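You operate a simulated robot arm through the tools that you are given. There is no shell and no other tool.

Carry out the task below with a simulated robot arm. There is one attempt and no reset: what you move stays moved.

JOB
Dose the clean bottle by the mix card and fill it up to the line.
Fine: into the sliding tray, tray in, soap by the card, water, tray out; spill none. Set down upright: what you pick out. Where these are worked on the way, their far stop is far enough and under half their travel is too little: sliding tray.

The check looks at the end state, three seconds after you hand in, the way a careful person would. Anything else that was tipped, shoved, dropped, spilled or broken makes it a failure.

ROBOT AND FRAMES
A 7-joint arm with a three-finger gripper, fixed in place. Base frame: the origin is on the floor under the middle of its stand, x ahead of it, y to its left, z up; the work surface is at about z = 88. Units: cm, rad, N and s.
It reaches about 134.2 cm from its shoulder. Its first joint turns from -2.897 to 2.897 rad. Payload 2.69 kg.
Tool frame: the origin (TCP) lies between the finger pads and is the grasp point; the fingertips stand 3 cm ahead of it; z points along the fingers, y is the line along which they close. The gripper opens to 12.8 cm; its body begins 11.7 cm behind the TCP.
Orientation is that of the tool frame in the base frame, as a unit quaternion [x, y, z, w]. With the fingers straight down and closing along the base's y, the tool's x points along the base's -x, its y along +y and its z along -z.

CONTROLS
- The arm moves only by the tool step_arm. Its argument "motion" is a list of rows, each a list of 7 numbers: the turn, a rotation vector about the tool's x, y, z in rad, then the shift along the tool's x, y, z in cm, then the gripper command, from -1 (shut) to 1 (fully open), values between in proportion. In form: [[rx, ry, rz, tx, ty, tz, fingers], ...]. A call has 1 to 20 rows; each row is the pose to reach, as a shift and turn from the pose commanded when the call began, along the tool's axes at that moment. Each row takes 0.2 s and may step no farther than 5 cm and 0.15 rad from the row before; otherwise, or with a gripper value out of range, the whole call is refused. A pose out of reach is approached as far as the arm can. The call stops where the force on the tool passes 90 N (or 10 N more than at its start, if that is more) or the arm is blocked; 0.2 s more then pass. Each finger travels about 12.7 cm/s and halts on what it meets, pressing with about 35 N; the grip force reading is that of the motor and also rises with nothing between the fingers. The clock runs only during rows and for 0.2 s after the last one: add rows that repeat a pose to give the fingers time. The reply holds the time, the measured pose of the TCP, the force on the tool along the base axes, the opening and the grip force, in the units named above and with some noise, with the torque about the TCP (base axes, N m) and any sound that the robot's microphone picked up.
- Cameras (640 x 400 px; columns grow to the right, rows downward): "scene" is fixed at [22.15, 64.78, 149.5]; the picture's right is [-0.60, -0.80, 0.00], its down [-0.59, 0.44, -0.68] and it looks along [0.54, -0.41, -0.73] (base axes); focal length 214 px, centre (320, 200). "wrist" rides on the gripper at [5.8, 5.4, -13.1] in the tool frame; the picture's right is [-0.68, 0.74, 0.00], its down [-0.62, -0.57, -0.55] and it looks along [-0.40, -0.37, 0.84] (tool axes); focal length 234 px, centre (320, 200). There is no depth. A picture from a camera that has moved, and an enlarged one, comes with that camera's place and axes in the base frame and with its lens.
- camera(camera): a new picture of that camera. It takes no simulated time.
- raise_lower(by): moves the trunk up (or, below 0, down) by that many cm; the arm rides with it, the base frame stays. It gives what a move gives, with no picture.
- inspect(camera, box): a new picture of the part [left, top, right, bottom] of that camera's present view, enlarged. It takes no simulated time.
- hand_in(): hands the job in; it is judged then, once.

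Nothing tells you positions but the pictures and the camera data. Unless the task says otherwise, let go and move clear before handing in.

The tools are called after "Request:" by a JSON object that holds its "api" and its "payload". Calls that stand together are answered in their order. step_arm: Moves the arm, as the interface text tells. Its arguments: {"type":"object","properties":{"motion":{"type":"array","items":{"type":"array","items":{"type":"number"}}}},"required":["motion"]} The other tools are called the same way: raise_lower (by) moves the trunk up or down; camera (camera) takes a picture; inspect (camera, box) takes an enlarged picture of a part of a camera's view; hand_in () hands the job in.

At the start:

```text
time_s: 0.0
tcp_pos: [45.69, 50.45, 136.15]
orientation: [0.0, 1.0, 0.0, 0.0]
ft_force: [0.1, -0.2, 0.4]
moment: [0.01, 0.0, -0.01]
gripper_width: 12.79
grasp_force: 0.1
trunk travel left (down, up): [-15.0, 20.0]
```

scene: 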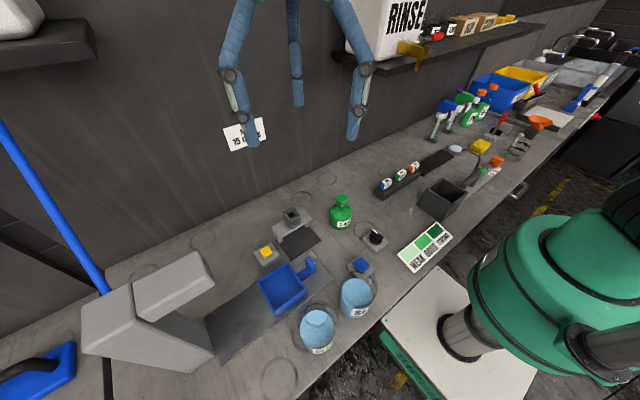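
wrist: 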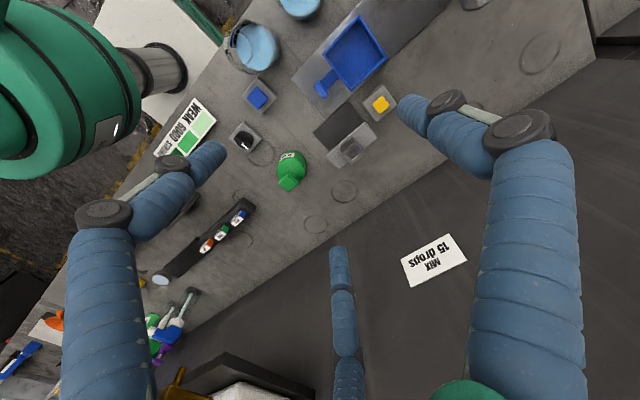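

I see a bench with a blue sliding tray, two light-blue tubs/bottles, a green soap bottle, coloured buttons, a mix card reading "15 drops", and a strength chart. I'll look closer at everything before moving.

Request:
{"api": "inspect", "payload": {"camera": "scene", "box": [220, 220, 420, 345]}}

Request:
{"api": "inspect", "payload": {"camera": "scene", "box": [360, 80, 560, 205]}}

Request:
{"api": "inspect", "payload": {"camera": "scene", "box": [260, 170, 460, 295]}}

Request:
{"api": "inspect", "payload": {"camera": "wrist", "box": [200, 0, 420, 138]}}

Request:
{"api": "inspect", "payload": {"camera": "wrist", "box": [380, 220, 480, 300]}}

Request:
{"api": "inspect", "payload": {"camera": "scene", "box": [80, 200, 330, 390]}}

Request:
{"api": "inspect", "payload": {"camera": "scene", "box": [200, 90, 300, 160]}}

```text
3.20 times, centred on (320, 282) of scene
camera zoom: at [22.15, 64.78, 149.5], right [-0.6, -0.8, 0.0], down [-0.59, 0.44, -0.68], along [0.54, -0.41, -0.73], focal length 686 px, centre (320, -64)
```

zoom: 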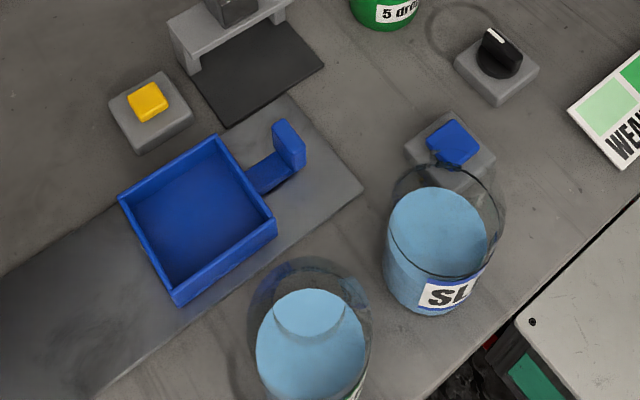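

```text
3.20 times, centred on (460, 142) of scene
camera zoom: at [22.15, 64.78, 149.5], right [-0.6, -0.8, 0.0], down [-0.59, 0.44, -0.68], along [0.54, -0.41, -0.73], focal length 686 px, centre (-128, 384)
```

zoom: 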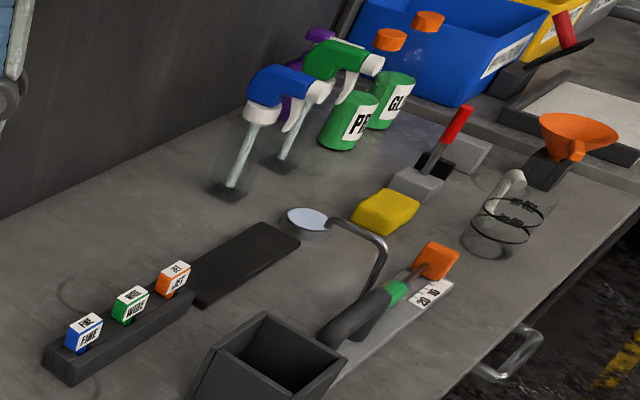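

```text
3.20 times, centred on (360, 232) of scene
camera zoom: at [22.15, 64.78, 149.5], right [-0.6, -0.8, 0.0], down [-0.59, 0.44, -0.68], along [0.54, -0.41, -0.73], focal length 686 px, centre (192, 96)
```

zoom: 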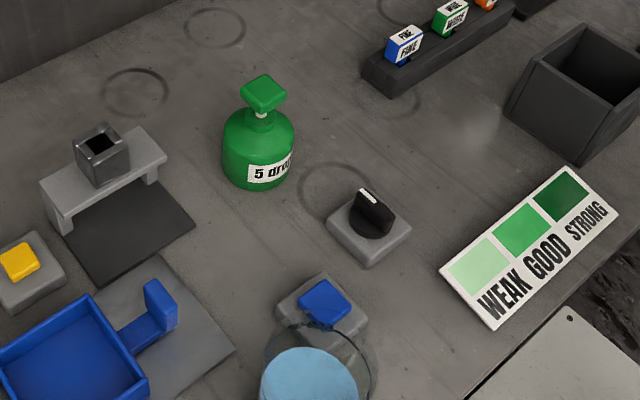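

```text
2.90 times, centred on (310, 69) of wrist
camera zoom: at [39.84, 55.86, 149.21], right [0.68, 0.74, 0.0], down [0.62, -0.57, 0.55], along [0.4, -0.37, -0.84], focal length 679 px, centre (349, 580)
```

zoom: 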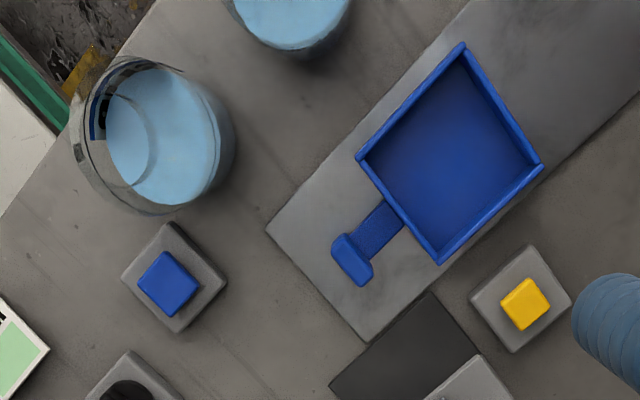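

```text
5.00 times, centred on (430, 260) of wrist
camera zoom: at [39.84, 55.86, 149.21], right [0.68, 0.74, 0.0], down [0.62, -0.57, 0.55], along [0.4, -0.37, -0.84], focal length 1171 px, centre (-230, -100)
```

zoom: 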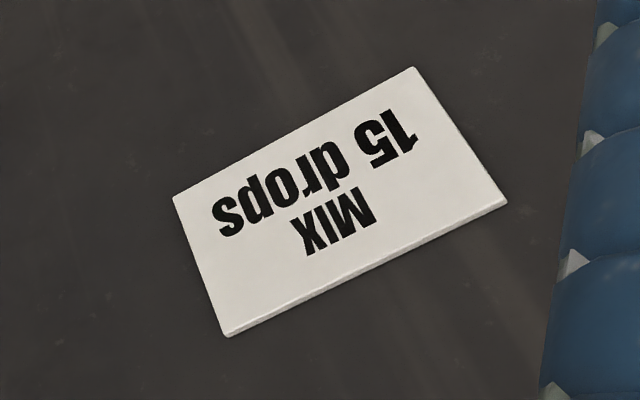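

```text
2.11 times, centred on (205, 295) of scene
camera zoom: at [22.15, 64.78, 149.5], right [-0.6, -0.8, 0.0], down [-0.59, 0.44, -0.68], along [0.54, -0.41, -0.73], focal length 452 px, centre (562, 0)
```

zoom: 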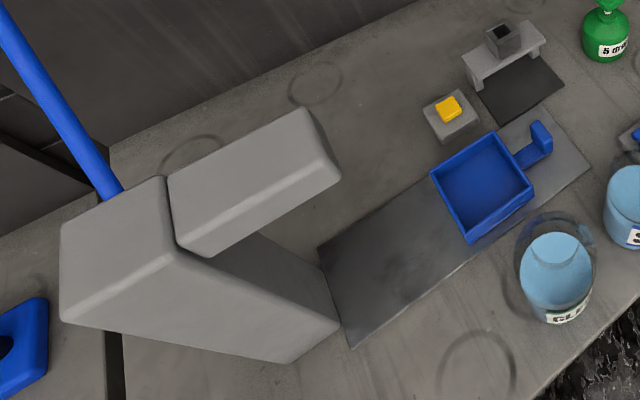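

```text
5.71 times, centred on (250, 125) of scene
camera zoom: at [22.15, 64.78, 149.5], right [-0.6, -0.8, 0.0], down [-0.59, 0.44, -0.68], along [0.54, -0.41, -0.73], focal length 1226 px, centre (720, 629)
```

zoom: 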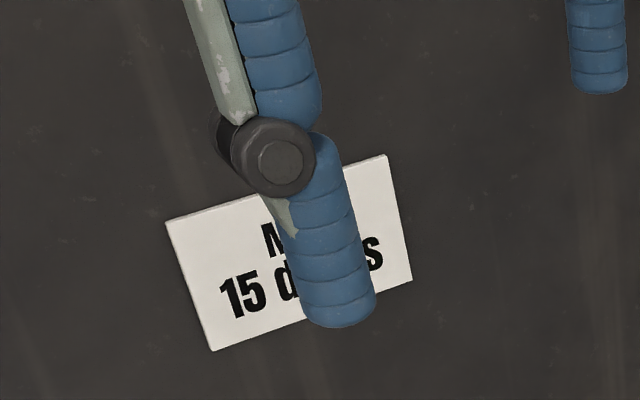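

Next I'll zoom in on the labels of the two clear bottles, the controls and the green pump.

Request:
{"api": "inspect", "payload": {"camera": "scene", "box": [285, 265, 385, 360]}}

Request:
{"api": "inspect", "payload": {"camera": "scene", "box": [320, 185, 400, 255]}}

Request:
{"api": "inspect", "payload": {"camera": "scene", "box": [245, 195, 325, 275]}}

Request:
{"api": "inspect", "payload": {"camera": "wrist", "box": [220, 60, 380, 200]}}

Request:
{"api": "inspect", "payload": {"camera": "wrist", "box": [220, 0, 330, 70]}}

Request:
{"api": "inspect", "payload": {"camera": "scene", "box": [340, 0, 540, 125]}}

Request:
{"api": "inspect", "payload": {"camera": "scene", "box": [370, 150, 510, 280]}}

```text
4.21 times, centred on (335, 312) of scene
camera zoom: at [22.15, 64.78, 149.5], right [-0.6, -0.8, 0.0], down [-0.59, 0.44, -0.68], along [0.54, -0.41, -0.73], focal length 903 px, centre (257, -274)
```

zoom: 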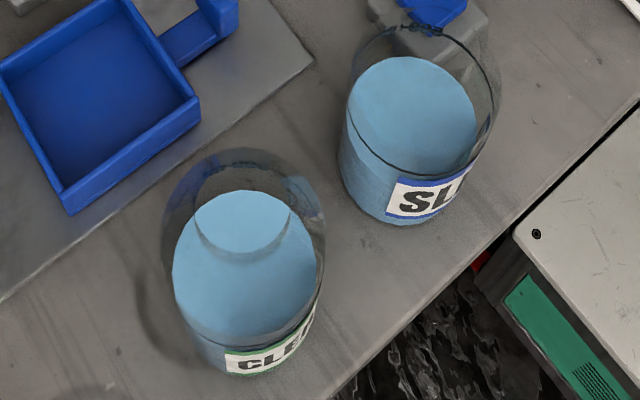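

```text
5.71 times, centred on (360, 220) of scene
camera zoom: at [22.15, 64.78, 149.5], right [-0.6, -0.8, 0.0], down [-0.59, 0.44, -0.68], along [0.54, -0.41, -0.73], focal length 1226 px, centre (91, 86)
```

zoom: 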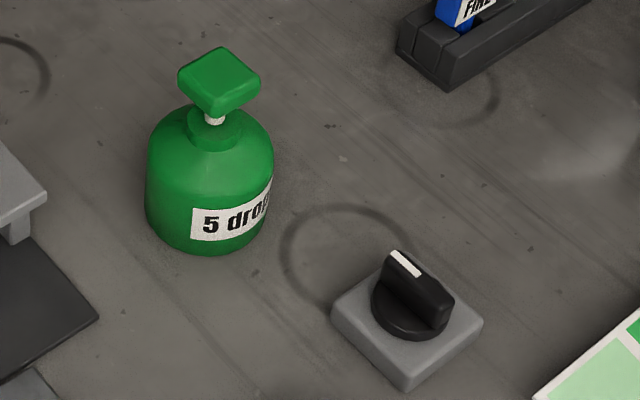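

```text
5.00 times, centred on (285, 235) of scene
camera zoom: at [22.15, 64.78, 149.5], right [-0.6, -0.8, 0.0], down [-0.59, 0.44, -0.68], along [0.54, -0.41, -0.73], focal length 1072 px, centre (495, 25)
```

zoom: 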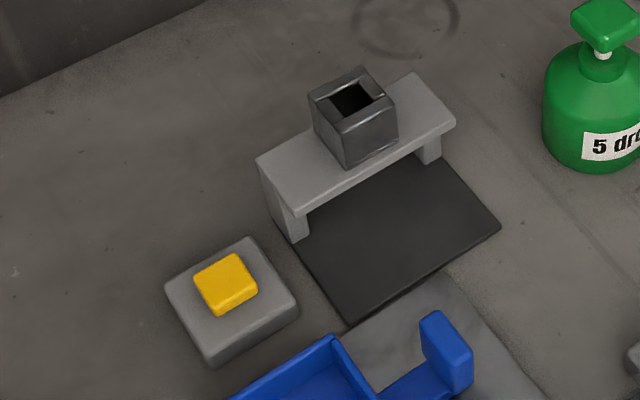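

```text
2.86 times, centred on (300, 130) of wrist
camera zoom: at [39.84, 55.86, 149.21], right [0.68, 0.74, 0.0], down [0.62, -0.57, 0.55], along [0.4, -0.37, -0.84], focal length 669 px, centre (377, 400)
```

zoom: 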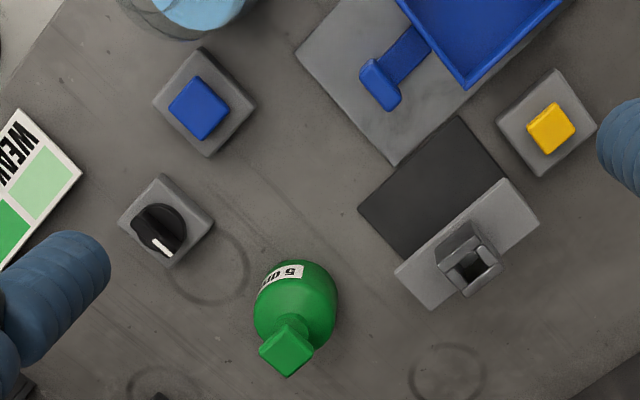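

```text
5.71 times, centred on (275, 35) of wrist
camera zoom: at [39.84, 55.86, 149.21], right [0.68, 0.74, 0.0], down [0.62, -0.57, 0.55], along [0.4, -0.37, -0.84], focal length 1338 px, centre (577, 1143)
```

zoom: 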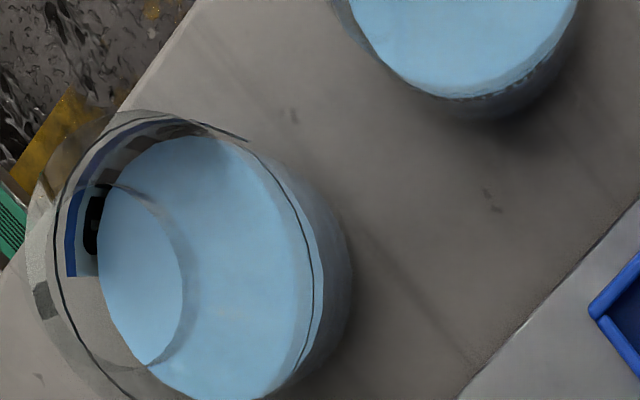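

```text
3.20 times, centred on (440, 62) of scene
camera zoom: at [22.15, 64.78, 149.5], right [-0.6, -0.8, 0.0], down [-0.59, 0.44, -0.68], along [0.54, -0.41, -0.73], focal length 686 px, centre (-64, 640)
```

zoom: 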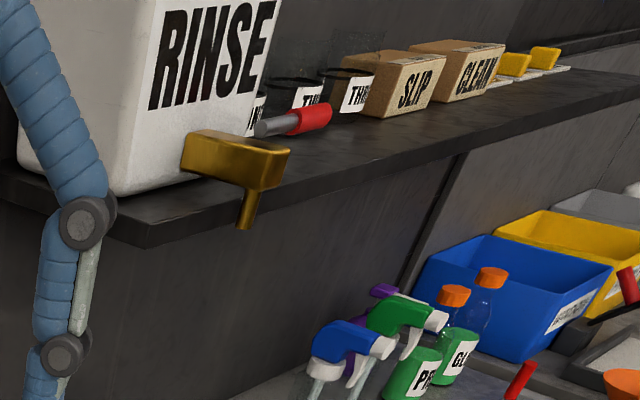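

```text
3.08 times, centred on (440, 215) of scene
camera zoom: at [22.15, 64.78, 149.5], right [-0.6, -0.8, 0.0], down [-0.59, 0.44, -0.68], along [0.54, -0.41, -0.73], focal length 660 px, centre (-49, 154)
```

zoom: 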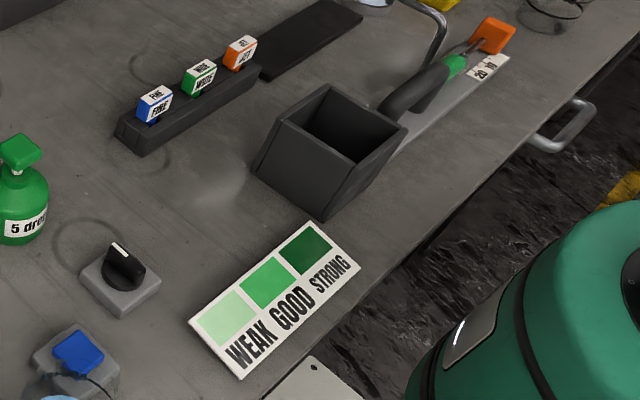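

I'll look at the gripper's finger layout, then bring the wrist camera around to see the machine and the bottles.

Request:
{"api": "inspect", "payload": {"camera": "scene", "box": [200, 0, 400, 150]}}

Request:
{"api": "step_arm", "payload": {"motion": [[0, 0, -0.15, 0, 0, 0, 1], [0, 0, -0.3, 0, 0, 0, 1], [0, 0, -0.45, 0, 0, 0, 1], [0, 0, -0.6, 0, 0, 0, 1], [0, 0, -0.75, 0, 0, 0, 1], [0, 0, -0.9, 0, 0, 0, 1], [0, 0, -1.05, 0, 0, 0, 1], [0, 0, -1.2, 0, 0, 0, 1], [0, 0, -1.35, 0, 0, 0, 1], [0, 0, -1.5, 0, 0, 0, 1]]}}

Request:
{"api": "camera", "payload": {"camera": "wrist"}}

Request:
{"api": "camera", "payload": {"camera": "scene"}}

```text
2.67 times, centred on (300, 75) of scene
camera zoom: at [22.15, 64.78, 149.5], right [-0.6, -0.8, 0.0], down [-0.59, 0.44, -0.68], along [0.54, -0.41, -0.73], focal length 572 px, centre (373, 533)
```

zoom: 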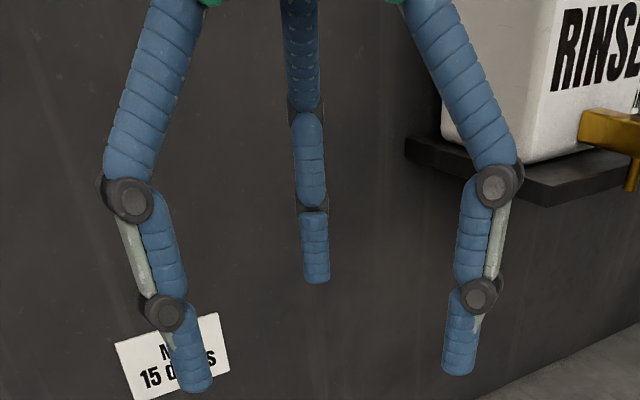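

```text
time_s: 2.2
tcp_pos: [45.72, 50.47, 136.28]
orientation: [-0.682, 0.731, 0.0, 0.0]
ft_force: [0.4, -0.5, -0.7]
moment: [-0.02, -0.01, 0.0]
gripper_width: 12.81
grasp_force: 0.0
trunk travel left (down, up): [-15.0, 20.0]
```

```text
taken
camera wrist: at [39.92, 45.04, 149.25], right [-0.69, 0.73, 0.0], down [0.61, 0.58, 0.55], along [0.4, 0.38, -0.84], focal length 234 px, centre (320, 200)
```

wrist: 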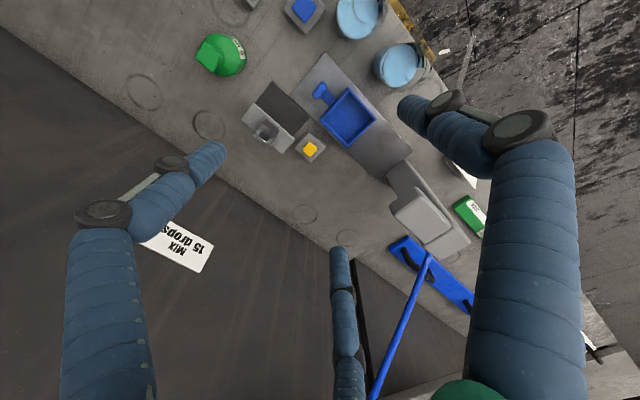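

```text
taken
```

scene: 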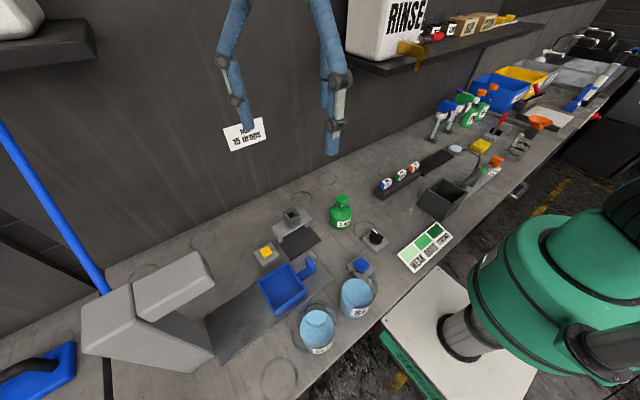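

Request:
{"api": "inspect", "payload": {"camera": "wrist", "box": [360, 130, 520, 290]}}

Request:
{"api": "inspect", "payload": {"camera": "wrist", "box": [320, 0, 440, 90]}}

Request:
{"api": "inspect", "payload": {"camera": "wrist", "box": [230, 60, 390, 180]}}

Request:
{"api": "inspect", "payload": {"camera": "scene", "box": [0, 220, 220, 400]}}

```text
2.50 times, centred on (440, 210) of wrist
camera zoom: at [39.92, 45.04, 149.25], right [-0.69, 0.73, 0.0], down [0.61, 0.58, 0.55], along [0.4, 0.38, -0.84], focal length 585 px, centre (20, 175)
```

zoom: 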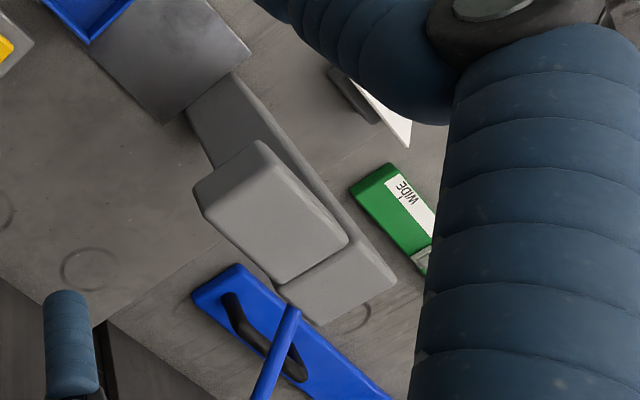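

```text
4.44 times, centred on (380, 45) of wrist
camera zoom: at [39.92, 45.04, 149.25], right [-0.69, 0.73, 0.0], down [0.61, 0.58, 0.55], along [0.4, 0.38, -0.84], focal length 1041 px, centre (53, 889)
```

zoom: 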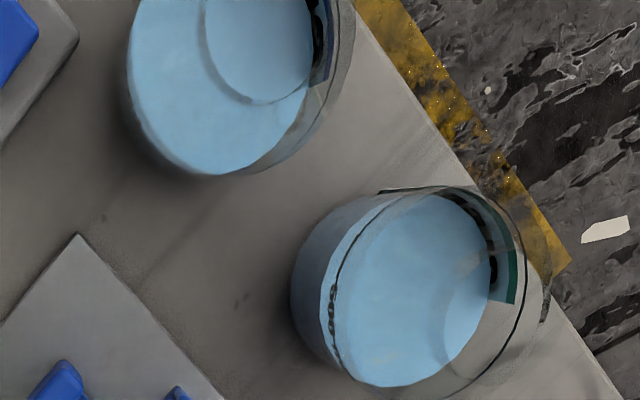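

```text
3.33 times, centred on (310, 120) of wrist
camera zoom: at [39.92, 45.04, 149.25], right [-0.69, 0.73, 0.0], down [0.61, 0.58, 0.55], along [0.4, 0.38, -0.84], focal length 781 px, centre (353, 467)
```

zoom: 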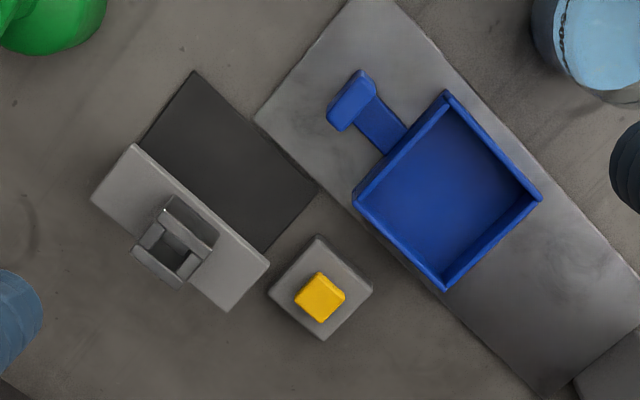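

```text
2.22 times, centred on (110, 310) of scene
camera zoom: at [22.15, 64.78, 149.5], right [-0.6, -0.8, 0.0], down [-0.59, 0.44, -0.68], along [0.54, -0.41, -0.73], focal length 477 px, centre (787, -44)
```

zoom: 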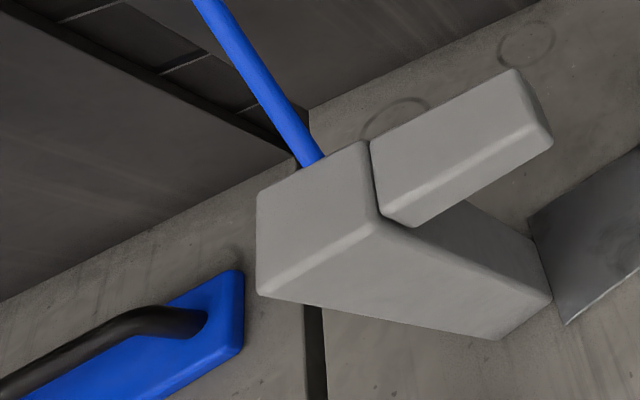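

The machine appears to be a grey column with an overhanging head over the far end of the tray rail. I'll lower and tilt the wrist camera toward it for a better look.

Request:
{"api": "step_arm", "payload": {"motion": [[0, 0, -0.1, 1, 1, 2.3, 1], [0, 0, -0.2, 2, 2, 4.6, 1], [0, 0, -0.3, 3, 3, 7, 1], [0, 0, -0.4, 4, 4, 9.3, 1], [0, 0, -0.5, 5, 5, 11.6, 1], [0, 0, -0.5, 5.9, 5.3, 14, 1]]}}

Request:
{"api": "step_arm", "payload": {"motion": [[0.09, -0.1, 0, 0, 0, 0, 1], [0.18, -0.2, 0, 0, 0, 0, 1], [0.27, -0.3, 0, 0, 0, 0, 1], [0.36, -0.4, 0, 0, 0, 0, 1], [0.45, -0.5, 0, 0, 0, 0, 1], [0.54, -0.6, 0, 0, 0, 0, 1], [0.63, -0.7, 0, 0, 0, 0, 1]]}}

Request:
{"api": "camera", "payload": {"camera": "wrist"}}

Request:
{"api": "camera", "payload": {"camera": "scene"}}

```text
time_s: 3.6
tcp_pos: [39.9, 44.76, 122.09]
orientation: [0.842, -0.54, 0.0, 0.0]
ft_force: [0.6, -1.6, 0.7]
moment: [0.04, -0.01, 0.0]
gripper_width: 12.81
grasp_force: 0.0
trunk travel left (down, up): [-15.0, 20.0]
```

```text
time_s: 5.2
tcp_pos: [39.91, 44.84, 122.42]
orientation: [0.75, -0.481, -0.117, -0.44]
ft_force: [-0.2, -1.6, 1.2]
moment: [0.05, -0.11, -0.07]
gripper_width: 12.82
grasp_force: 0.1
trunk travel left (down, up): [-15.0, 20.0]
```

```text
taken
camera wrist: at [35.21, 30.3, 123.57], right [-0.95, 0.31, 0.01], down [0.02, 0.04, 1.0], along [0.3, 0.95, -0.04], focal length 234 px, centre (320, 200)
```

wrist: 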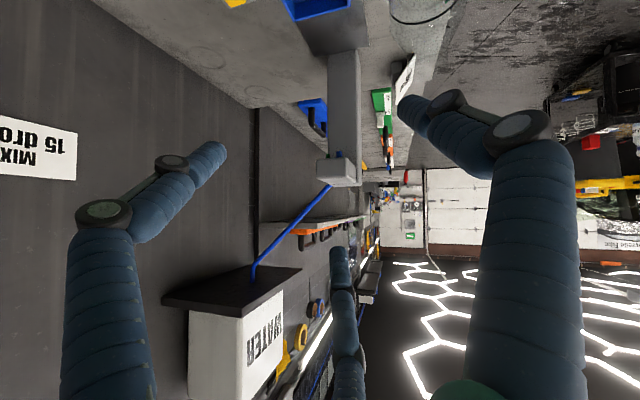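

```text
taken
```

scene: 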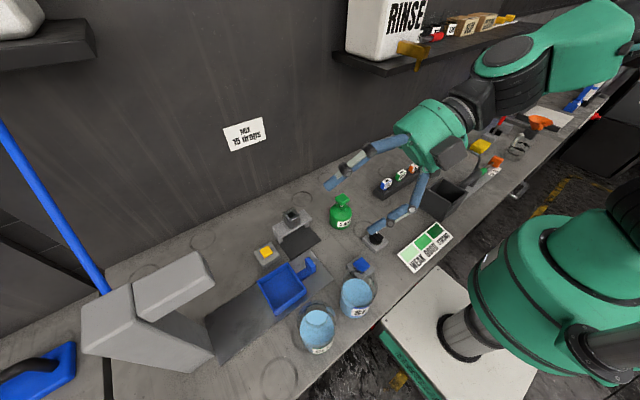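

Request:
{"api": "inspect", "payload": {"camera": "wrist", "box": [260, 0, 440, 200]}}

Request:
{"api": "inspect", "payload": {"camera": "wrist", "box": [230, 0, 380, 60]}}

Request:
{"api": "inspect", "payload": {"camera": "scene", "box": [340, 220, 400, 275]}}

```text
2.00 times, centred on (350, 100) of wrist
camera zoom: at [35.21, 30.3, 123.57], right [-0.95, 0.31, 0.01], down [0.02, 0.04, 1.0], along [0.3, 0.95, -0.04], focal length 468 px, centre (260, 400)
```

zoom: 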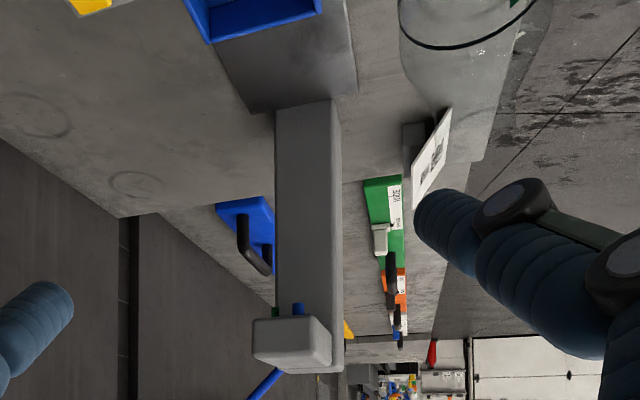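

```text
4.27 times, centred on (305, 30) of wrist
camera zoom: at [35.21, 30.3, 123.57], right [-0.95, 0.31, 0.01], down [0.02, 0.04, 1.0], along [0.3, 0.95, -0.04], focal length 999 px, centre (384, 925)
```

zoom: 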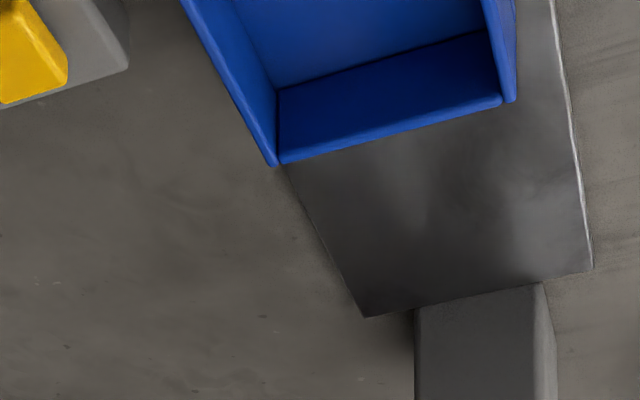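

```text
7.27 times, centred on (370, 248) of scene
camera zoom: at [22.15, 64.78, 149.5], right [-0.6, -0.8, 0.0], down [-0.59, 0.44, -0.68], along [0.54, -0.41, -0.73], focal length 1560 px, centre (-44, -146)
```

zoom: 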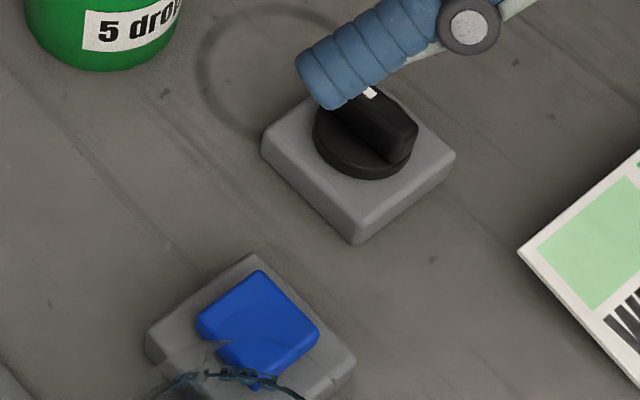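

Request:
{"api": "inspect", "payload": {"camera": "wrist", "box": [370, 0, 500, 110]}}

Request:
{"api": "inspect", "payload": {"camera": "wrist", "box": [290, 120, 380, 210]}}

```text
3.64 times, centred on (435, 55) of wrist
camera zoom: at [35.21, 30.3, 123.57], right [-0.95, 0.31, 0.01], down [0.02, 0.04, 1.0], along [0.3, 0.95, -0.04], focal length 852 px, centre (-98, 727)
```

zoom: 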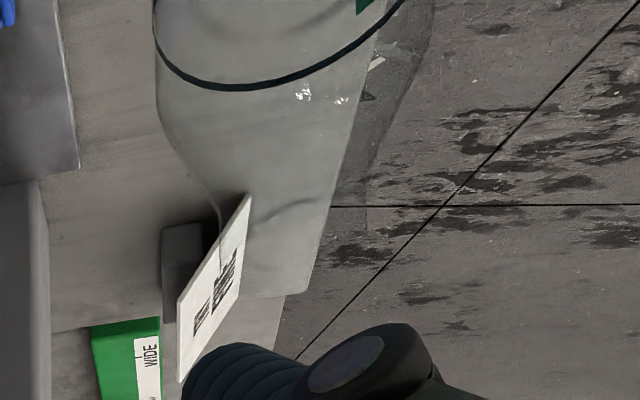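

```text
4.44 times, centred on (335, 165) of wrist
camera zoom: at [35.21, 30.3, 123.57], right [-0.95, 0.31, 0.01], down [0.02, 0.04, 1.0], along [0.3, 0.95, -0.04], focal length 1041 px, centre (253, 356)
```

zoom: 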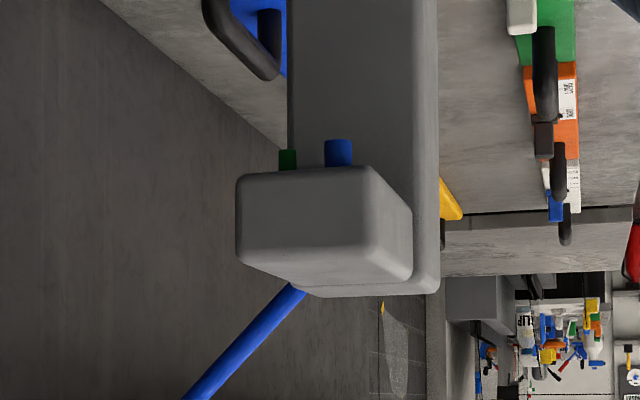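

The machine has a green (soap) and a blue (water) nozzle under its head and a hose from the WATER tank. So I take the green "5 drops" pump to be the soap and the blue button to be the water. I'll bring the tool back to vertical and look down over the bottles.

Request:
{"api": "step_arm", "payload": {"motion": [[-0.09, 0.1, 0, 0, 0, 0, 1], [-0.18, 0.2, 0, 0, 0, 0, 1], [-0.27, 0.3, 0, 0, 0, 0, 1], [-0.36, 0.4, 0, 0, 0, 0, 1], [-0.45, 0.5, 0, 0, 0, 0, 1], [-0.54, 0.6, 0, 0, 0, 0, 1], [-0.63, 0.7, 0, 0, 0, 0, 1]]}}

Request:
{"api": "step_arm", "payload": {"motion": [[0, 0, 0.14, 0, 0, -1, 1], [0, 0, 0.28, 0, 0, -2, 1], [0, 0, 0.42, 0, 0, -3, 1], [0, 0, 0.57, 0, 0, -4, 1], [0, 0, 0.71, 0, 0, -5, 1], [0, 0, 0.86, 0, 0, -6, 1], [0, 0, 1.0, 0, 0, -6, 1], [0, 0, 1.14, 0, 0, -6, 1], [0, 0, 1.28, 0, 0, -6, 1], [0, 0, 1.42, 0, 0, -6, 1], [0, 0, 1.57, 0, 0, -6, 1], [0, 0, 1.71, 0, 0, -6, 1], [0, 0, 1.86, 0, 0, -6, 1], [0, 0, 2.0, 0, 0, -6, 1]]}}

Request:
{"api": "camera", "payload": {"camera": "wrist"}}

Request:
{"api": "camera", "payload": {"camera": "scene"}}

```text
time_s: 6.8
tcp_pos: [40.11, 45.05, 122.17]
orientation: [0.842, -0.54, 0.001, 0.0]
ft_force: [-0.7, -0.2, 0.4]
moment: [0.04, -0.01, 0.01]
gripper_width: 12.79
grasp_force: 0.2
trunk travel left (down, up): [-15.0, 20.0]
```

```text
time_s: 9.8
tcp_pos: [40.12, 45.0, 128.2]
orientation: [0.0, 1.0, 0.0, 0.0]
ft_force: [-0.3, -0.2, 0.5]
moment: [0.02, 0.0, -0.02]
gripper_width: 12.79
grasp_force: 0.1
trunk travel left (down, up): [-15.0, 20.0]
```

```text
taken
camera wrist: at [34.18, 50.38, 141.23], right [0.68, 0.73, 0.0], down [0.61, -0.57, 0.55], along [0.4, -0.37, -0.84], focal length 234 px, centre (320, 200)
```

wrist: 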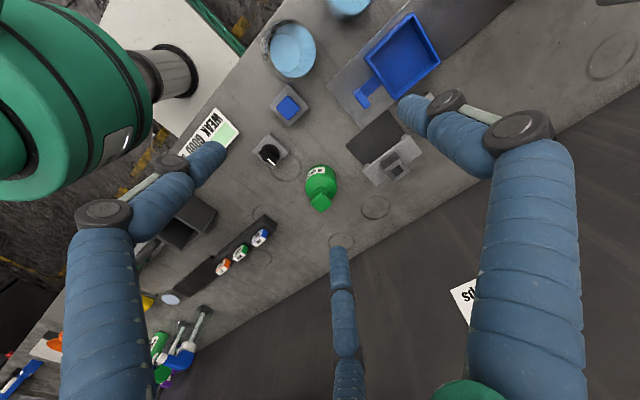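

```text
taken
```

scene: 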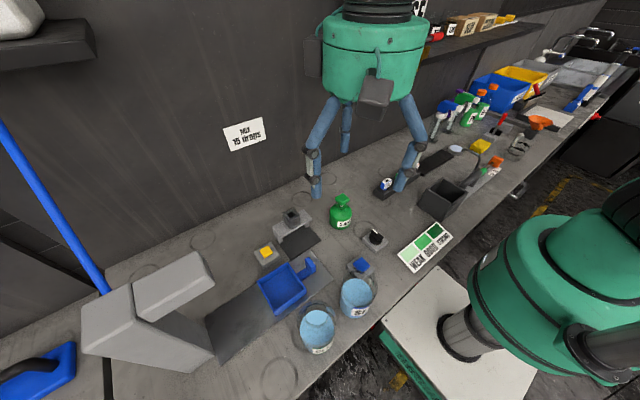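

Request:
{"api": "step_arm", "payload": {"motion": [[0, 0, -0.15, 1.4, 0.5, 1, 1], [0, 0, -0.3, 2.8, 1, 2, 1], [0, 0, -0.45, 4.2, 1.5, 3, 1], [0, 0, -0.6, 5.6, 2, 4, 1], [0, 0, -0.75, 7, 2.5, 5, 1], [0, 0, -0.9, 8.4, 3, 6, 1], [0, 0, -1.05, 9.8, 3.5, 7, 1], [0, 0, -1.2, 11.2, 4, 8, 1], [0, 0, -1.35, 12.6, 4.5, 9, 1], [0, 0, -1.5, 14.1, 5, 10, 1]]}}

Request:
{"api": "camera", "payload": {"camera": "wrist"}}

Request:
{"api": "inspect", "payload": {"camera": "wrist", "box": [220, 0, 440, 138]}}

Request:
{"api": "inspect", "payload": {"camera": "scene", "box": [240, 225, 400, 360]}}

```text
time_s: 12.0
tcp_pos: [25.87, 49.86, 118.19]
orientation: [-0.683, 0.731, 0.0, 0.001]
ft_force: [1.0, -0.3, -0.4]
moment: [-0.03, 0.0, 0.0]
gripper_width: 12.8
grasp_force: 0.0
trunk travel left (down, up): [-15.0, 20.0]
```

```text
taken
camera wrist: at [20.02, 44.46, 131.27], right [-0.69, 0.72, 0.0], down [0.61, 0.58, 0.55], along [0.4, 0.38, -0.84], focal length 234 px, centre (320, 200)
```

wrist: 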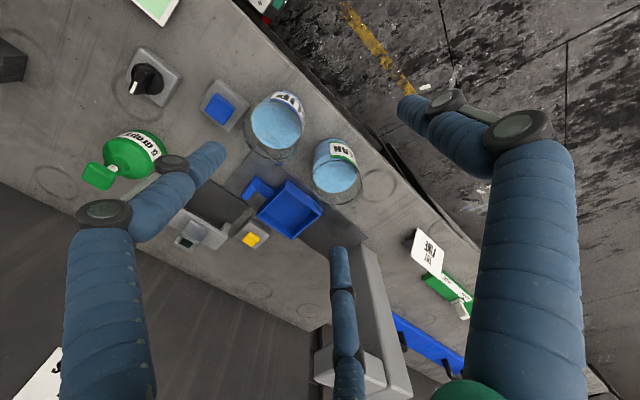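

```text
2.90 times, centred on (330, 69) of wrist
camera zoom: at [20.02, 44.46, 131.27], right [-0.69, 0.72, 0.0], down [0.61, 0.58, 0.55], along [0.4, 0.38, -0.84], focal length 679 px, centre (291, 580)
```

zoom: 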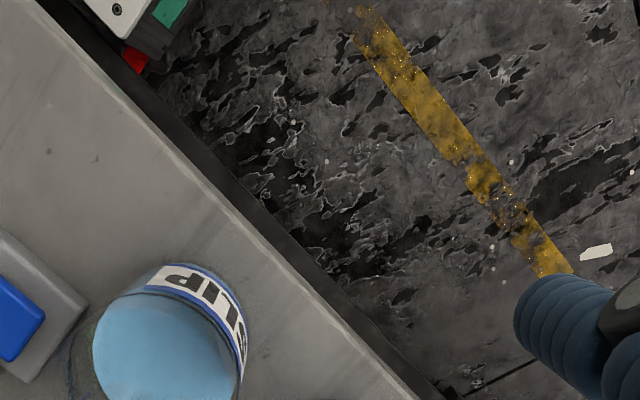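

```text
2.96 times, centred on (320, 292) of scene
camera zoom: at [22.15, 64.78, 149.5], right [-0.6, -0.8, 0.0], down [-0.59, 0.44, -0.68], along [0.54, -0.41, -0.73], focal length 636 px, centre (320, -74)
```

zoom: 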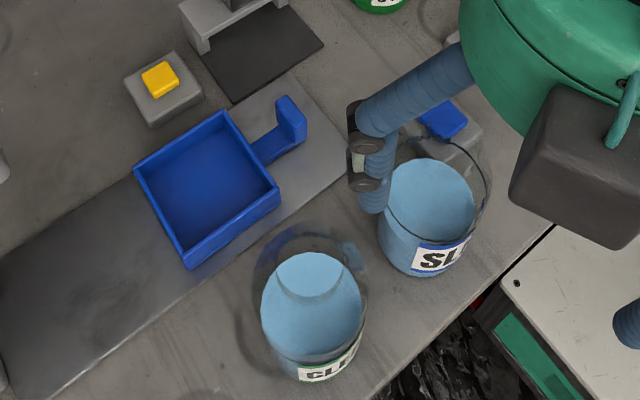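

Request:
{"api": "inspect", "payload": {"camera": "wrist", "box": [230, 70, 390, 250]}}

Request:
{"api": "inspect", "payload": {"camera": "wrist", "box": [300, 120, 380, 220]}}

```text
2.22 times, centred on (310, 160) of wrist
camera zoom: at [20.02, 44.46, 131.27], right [-0.69, 0.72, 0.0], down [0.61, 0.58, 0.55], along [0.4, 0.38, -0.84], focal length 520 px, centre (342, 289)
```

zoom: 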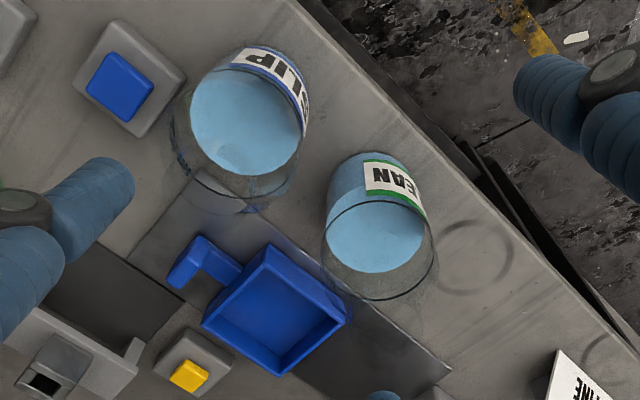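

```text
4.00 times, centred on (340, 170) of wrist
camera zoom: at [20.02, 44.46, 131.27], right [-0.69, 0.72, 0.0], down [0.61, 0.58, 0.55], along [0.4, 0.38, -0.84], focal length 937 px, centre (240, 320)
```

zoom: 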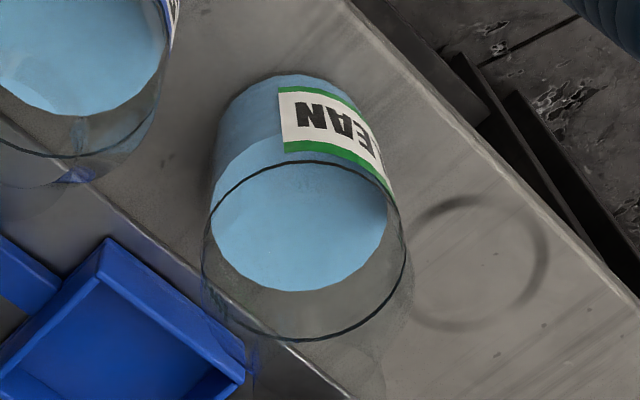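

The label reads CLEAN and the black ring is the fill line. The water already in it stands below that line. I'll locate the neck and mouth before gripping.

Request:
{"api": "inspect", "payload": {"camera": "wrist", "box": [290, 140, 400, 250]}}

Request:
{"api": "inspect", "payload": {"camera": "scene", "box": [290, 290, 350, 365]}}

Request:
{"api": "inspect", "payload": {"camera": "wrist", "box": [230, 160, 340, 260]}}

```text
3.64 times, centred on (345, 195) of wrist
camera zoom: at [20.02, 44.46, 131.27], right [-0.69, 0.72, 0.0], down [0.61, 0.58, 0.55], along [0.4, 0.38, -0.84], focal length 852 px, centre (229, 218)
```

zoom: 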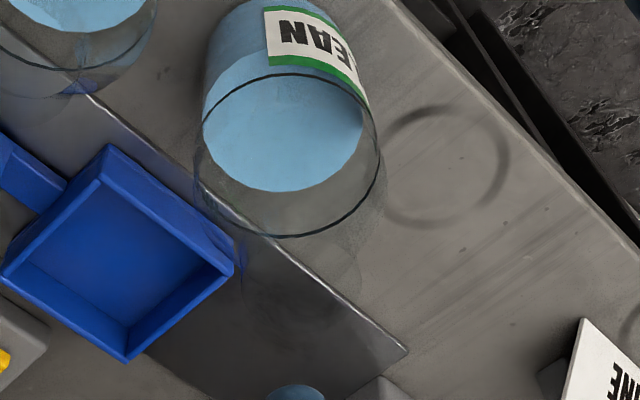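

```text
5.33 times, centred on (320, 328) of scene
camera zoom: at [22.15, 64.78, 149.5], right [-0.6, -0.8, 0.0], down [-0.59, 0.44, -0.68], along [0.54, -0.41, -0.73], focal length 1144 px, centre (320, -480)
```

zoom: 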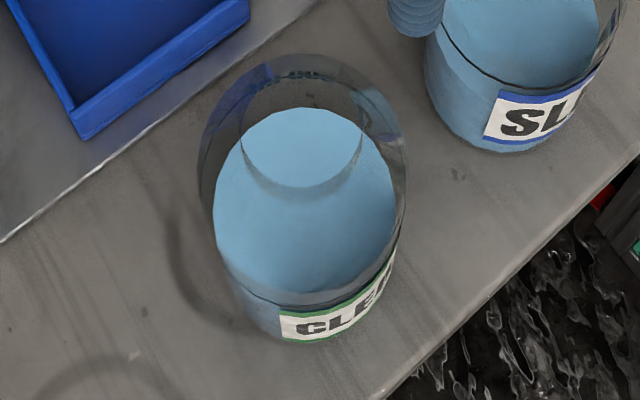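

```text
4.00 times, centred on (285, 210) of wrist
camera zoom: at [20.02, 44.46, 131.27], right [-0.69, 0.72, 0.0], down [0.61, 0.58, 0.55], along [0.4, 0.38, -0.84], focal length 937 px, centre (460, 160)
```

zoom: 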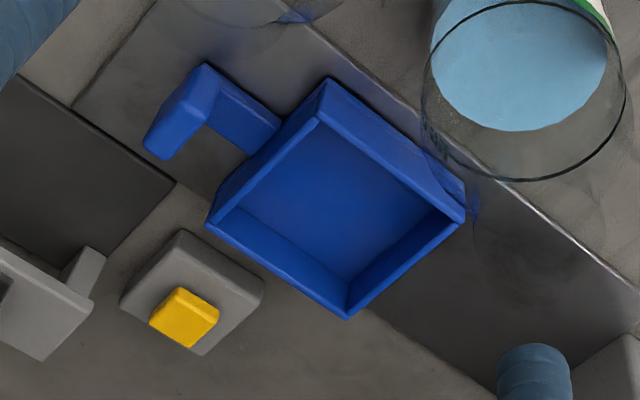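

Request:
{"api": "step_arm", "payload": {"motion": [[0, 0, 0.15, -0.9, -0.5, -1, 1], [0, 0, 0.3, -1.8, -1, -2, 1], [0, 0, 0.45, -2.7, -1.5, -3, 1], [0, 0, 0.6, -3.6, -2, -3, 1], [0, 0, 0.75, -4.5, -2.5, -3, 1], [0, 0, 0.9, -5.4, -3, -3, 1], [0, 0, 1.05, -6.3, -3.4, -3, 1], [0, 0, 1.2, -7.2, -3.9, -3, 1], [0, 0, 1.35, -8.1, -4.4, -3, 1], [0, 0, 1.5, -9.0, -4.9, -3, 1]]}}

Request:
{"api": "camera", "payload": {"camera": "wrist"}}

Request:
{"api": "camera", "payload": {"camera": "scene"}}

```text
time_s: 14.2
tcp_pos: [31.44, 58.48, 121.17]
orientation: [0.001, 1.0, 0.0, 0.0]
ft_force: [-0.3, -0.5, -0.1]
moment: [-0.04, -0.02, -0.02]
gripper_width: 12.81
grasp_force: 0.0
trunk travel left (down, up): [-15.0, 20.0]
```

```text
taken
camera wrist: at [25.54, 63.98, 134.11], right [0.68, 0.74, 0.0], down [0.61, -0.57, 0.55], along [0.4, -0.37, -0.84], focal length 234 px, centre (320, 200)
```

wrist: 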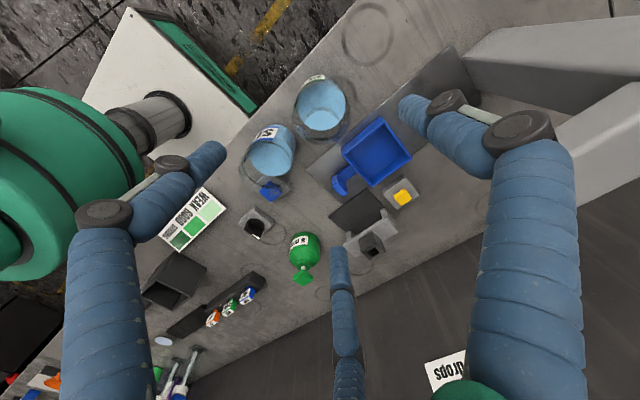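

```text
taken
```

scene: 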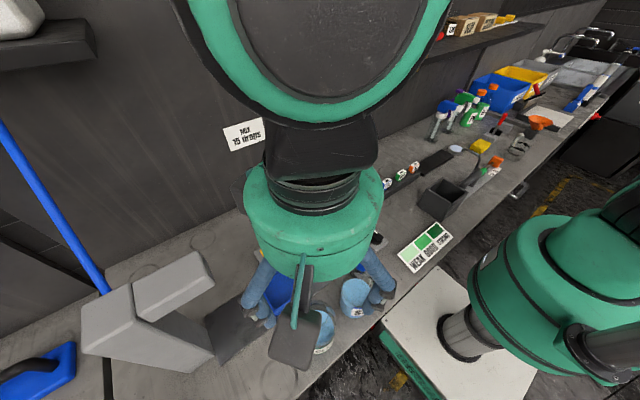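

Request:
{"api": "inspect", "payload": {"camera": "wrist", "box": [270, 50, 370, 170]}}

```text
3.33 times, centred on (320, 110) of wrist
camera zoom: at [25.54, 63.98, 134.11], right [0.68, 0.74, 0.0], down [0.61, -0.57, 0.55], along [0.4, -0.37, -0.84], focal length 781 px, centre (320, 500)
```

zoom: 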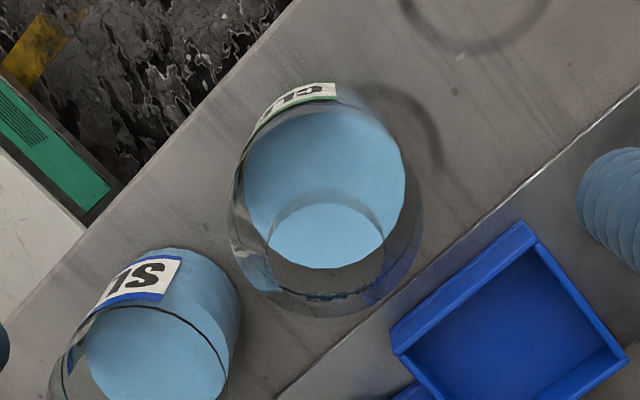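

Request:
{"api": "step_arm", "payload": {"motion": [[0, 0, 0, -0.15, 0.17, 3, 1], [0, 0, 0, -0.15, 0.17, 6, 1], [0, 0, 0, -0.15, 0.17, 9, 1], [0, 0, 0, -0.15, 0.17, 12, 1], [0, 0, 0, -0.15, 0.17, 14, 1]]}}

Request:
{"api": "camera", "payload": {"camera": "wrist"}}

Request:
{"api": "camera", "payload": {"camera": "scene"}}

```text
time_s: 15.4
tcp_pos: [31.55, 58.88, 107.14]
orientation: [0.0, 1.0, 0.0, 0.0]
ft_force: [-0.7, 0.3, 0.0]
moment: [-0.06, 0.0, 0.0]
gripper_width: 12.77
grasp_force: 0.0
trunk travel left (down, up): [-15.0, 20.0]
```

```text
taken
camera wrist: at [25.73, 64.27, 120.15], right [0.68, 0.74, 0.0], down [0.62, -0.57, 0.55], along [0.4, -0.37, -0.84], focal length 234 px, centre (320, 200)
```

wrist: 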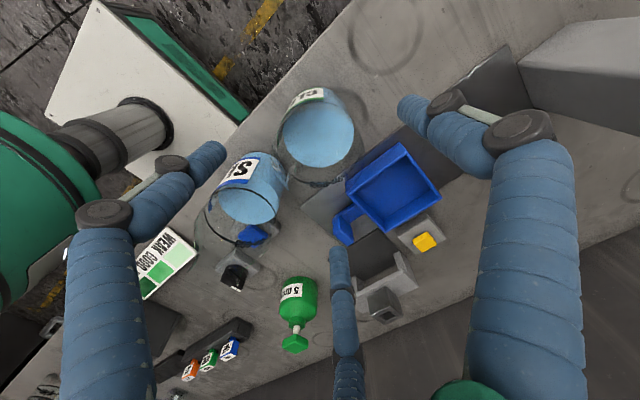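

```text
taken
```

scene: 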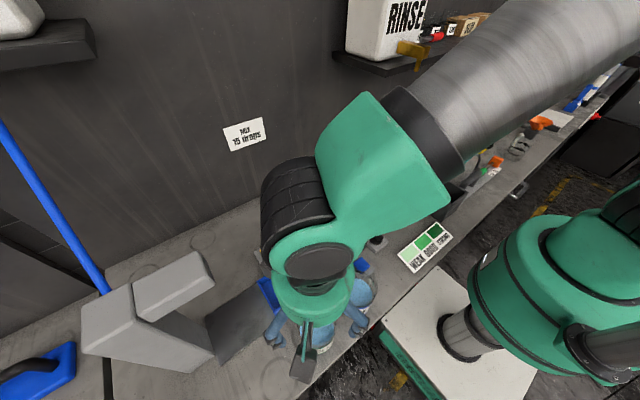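

Request:
{"api": "inspect", "payload": {"camera": "wrist", "box": [180, 60, 460, 260]}}

Request:
{"api": "inspect", "payload": {"camera": "wrist", "box": [260, 70, 380, 210]}}

```text
2.00 times, centred on (320, 160) of wrist
camera zoom: at [25.73, 64.27, 120.15], right [0.68, 0.74, 0.0], down [0.62, -0.57, 0.55], along [0.4, -0.37, -0.84], focal length 468 px, centre (320, 280)
```

zoom: 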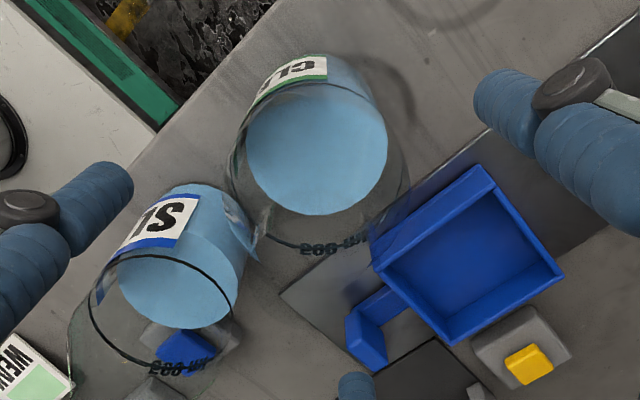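

```text
2.86 times, centred on (320, 140) of wrist
camera zoom: at [25.73, 64.27, 120.15], right [0.68, 0.74, 0.0], down [0.62, -0.57, 0.55], along [0.4, -0.37, -0.84], focal length 669 px, centre (320, 371)
```

zoom: 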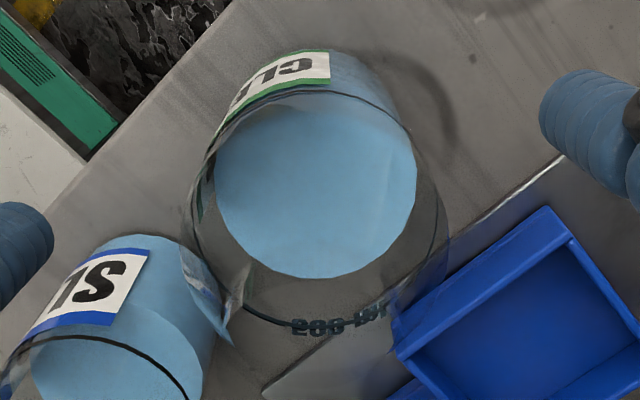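

Request:
{"api": "step_arm", "payload": {"motion": [[0, 0, 0, 0, 0, 2, 1], [0, 0, 0, 0, 0, 4, 1], [0, 0, 0, 0, 0, 5.5, 1], [0, 0, 0, 0, 0, 7, 1], [0, 0, 0, 0, 0, 7.5, 1]]}}

Request:
{"api": "camera", "payload": {"camera": "wrist"}}

Request:
{"api": "inspect", "payload": {"camera": "scene", "box": [230, 240, 390, 390]}}

```text
time_s: 16.6
tcp_pos: [31.55, 58.74, 99.49]
orientation: [0.0, 1.0, 0.0, 0.001]
ft_force: [-0.3, 0.4, 0.3]
moment: [-0.04, 0.03, 0.01]
gripper_width: 12.78
grasp_force: 0.0
trunk travel left (down, up): [-15.0, 20.0]
```

```text
taken
camera wrist: at [25.69, 64.16, 112.69], right [0.68, 0.74, 0.0], down [0.62, -0.57, 0.55], along [0.4, -0.37, -0.84], focal length 234 px, centre (320, 200)
```

wrist: 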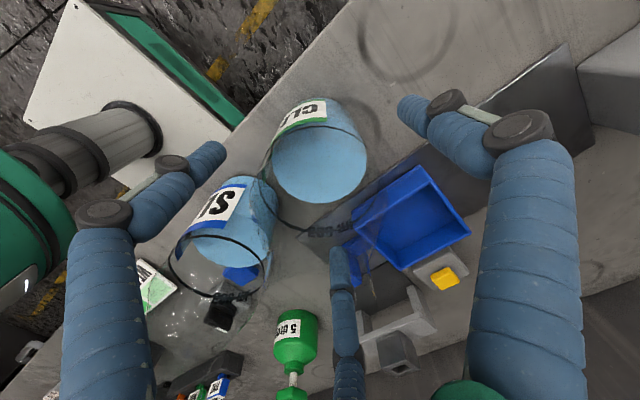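

```text
2.67 times, centred on (310, 315) of scene
camera zoom: at [22.15, 64.78, 149.5], right [-0.6, -0.8, 0.0], down [-0.59, 0.44, -0.68], along [0.54, -0.41, -0.73], focal length 572 px, centre (347, -107)
```

zoom: 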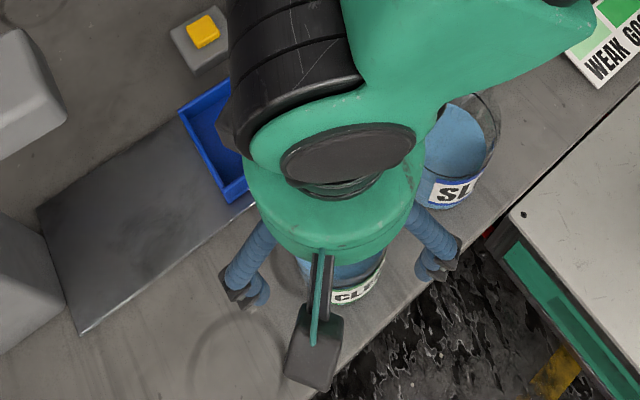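

Request:
{"api": "step_arm", "payload": {"motion": [[0, 0, 0, 0, 0, 0, 0.5], [0, 0, 0, 0, 0, 0, 0.2], [0, 0, 0, 0, 0, 0, -0.3], [0, 0, 0, 0, 0, 0, -1], [0, 0, 0, 0, 0, 0, -1], [0, 0, 0, 0, 0, 0, -1]]}}

Request:
{"api": "camera", "payload": {"camera": "wrist"}}

Request:
{"api": "camera", "payload": {"camera": "scene"}}

```text
time_s: 18.0
tcp_pos: [31.65, 58.72, 99.67]
orientation: [0.0, 1.0, -0.001, 0.0]
ft_force: [-1.3, -0.7, 1.6]
moment: [-0.06, -0.01, 0.02]
gripper_width: 7.78
grasp_force: 35.5
trunk travel left (down, up): [-15.0, 20.0]
```

```text
taken
camera wrist: at [25.69, 64.15, 112.72], right [0.68, 0.74, 0.0], down [0.62, -0.57, 0.55], along [0.4, -0.37, -0.84], focal length 234 px, centre (320, 200)
```

wrist: 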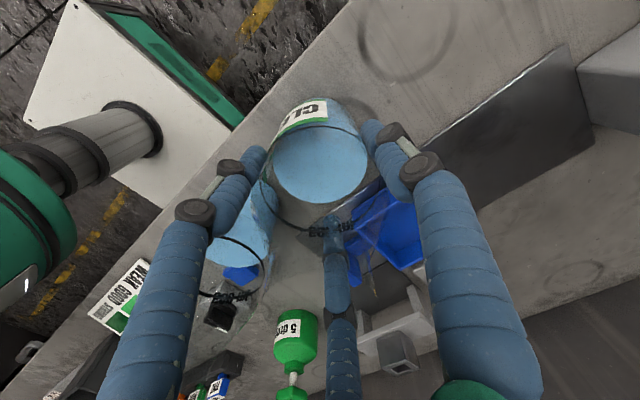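

```text
taken
```

scene: 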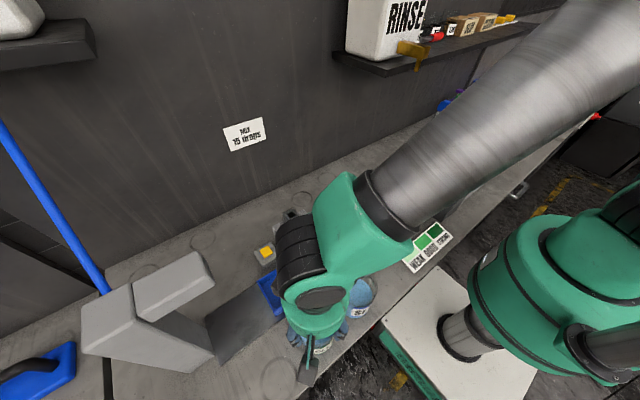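

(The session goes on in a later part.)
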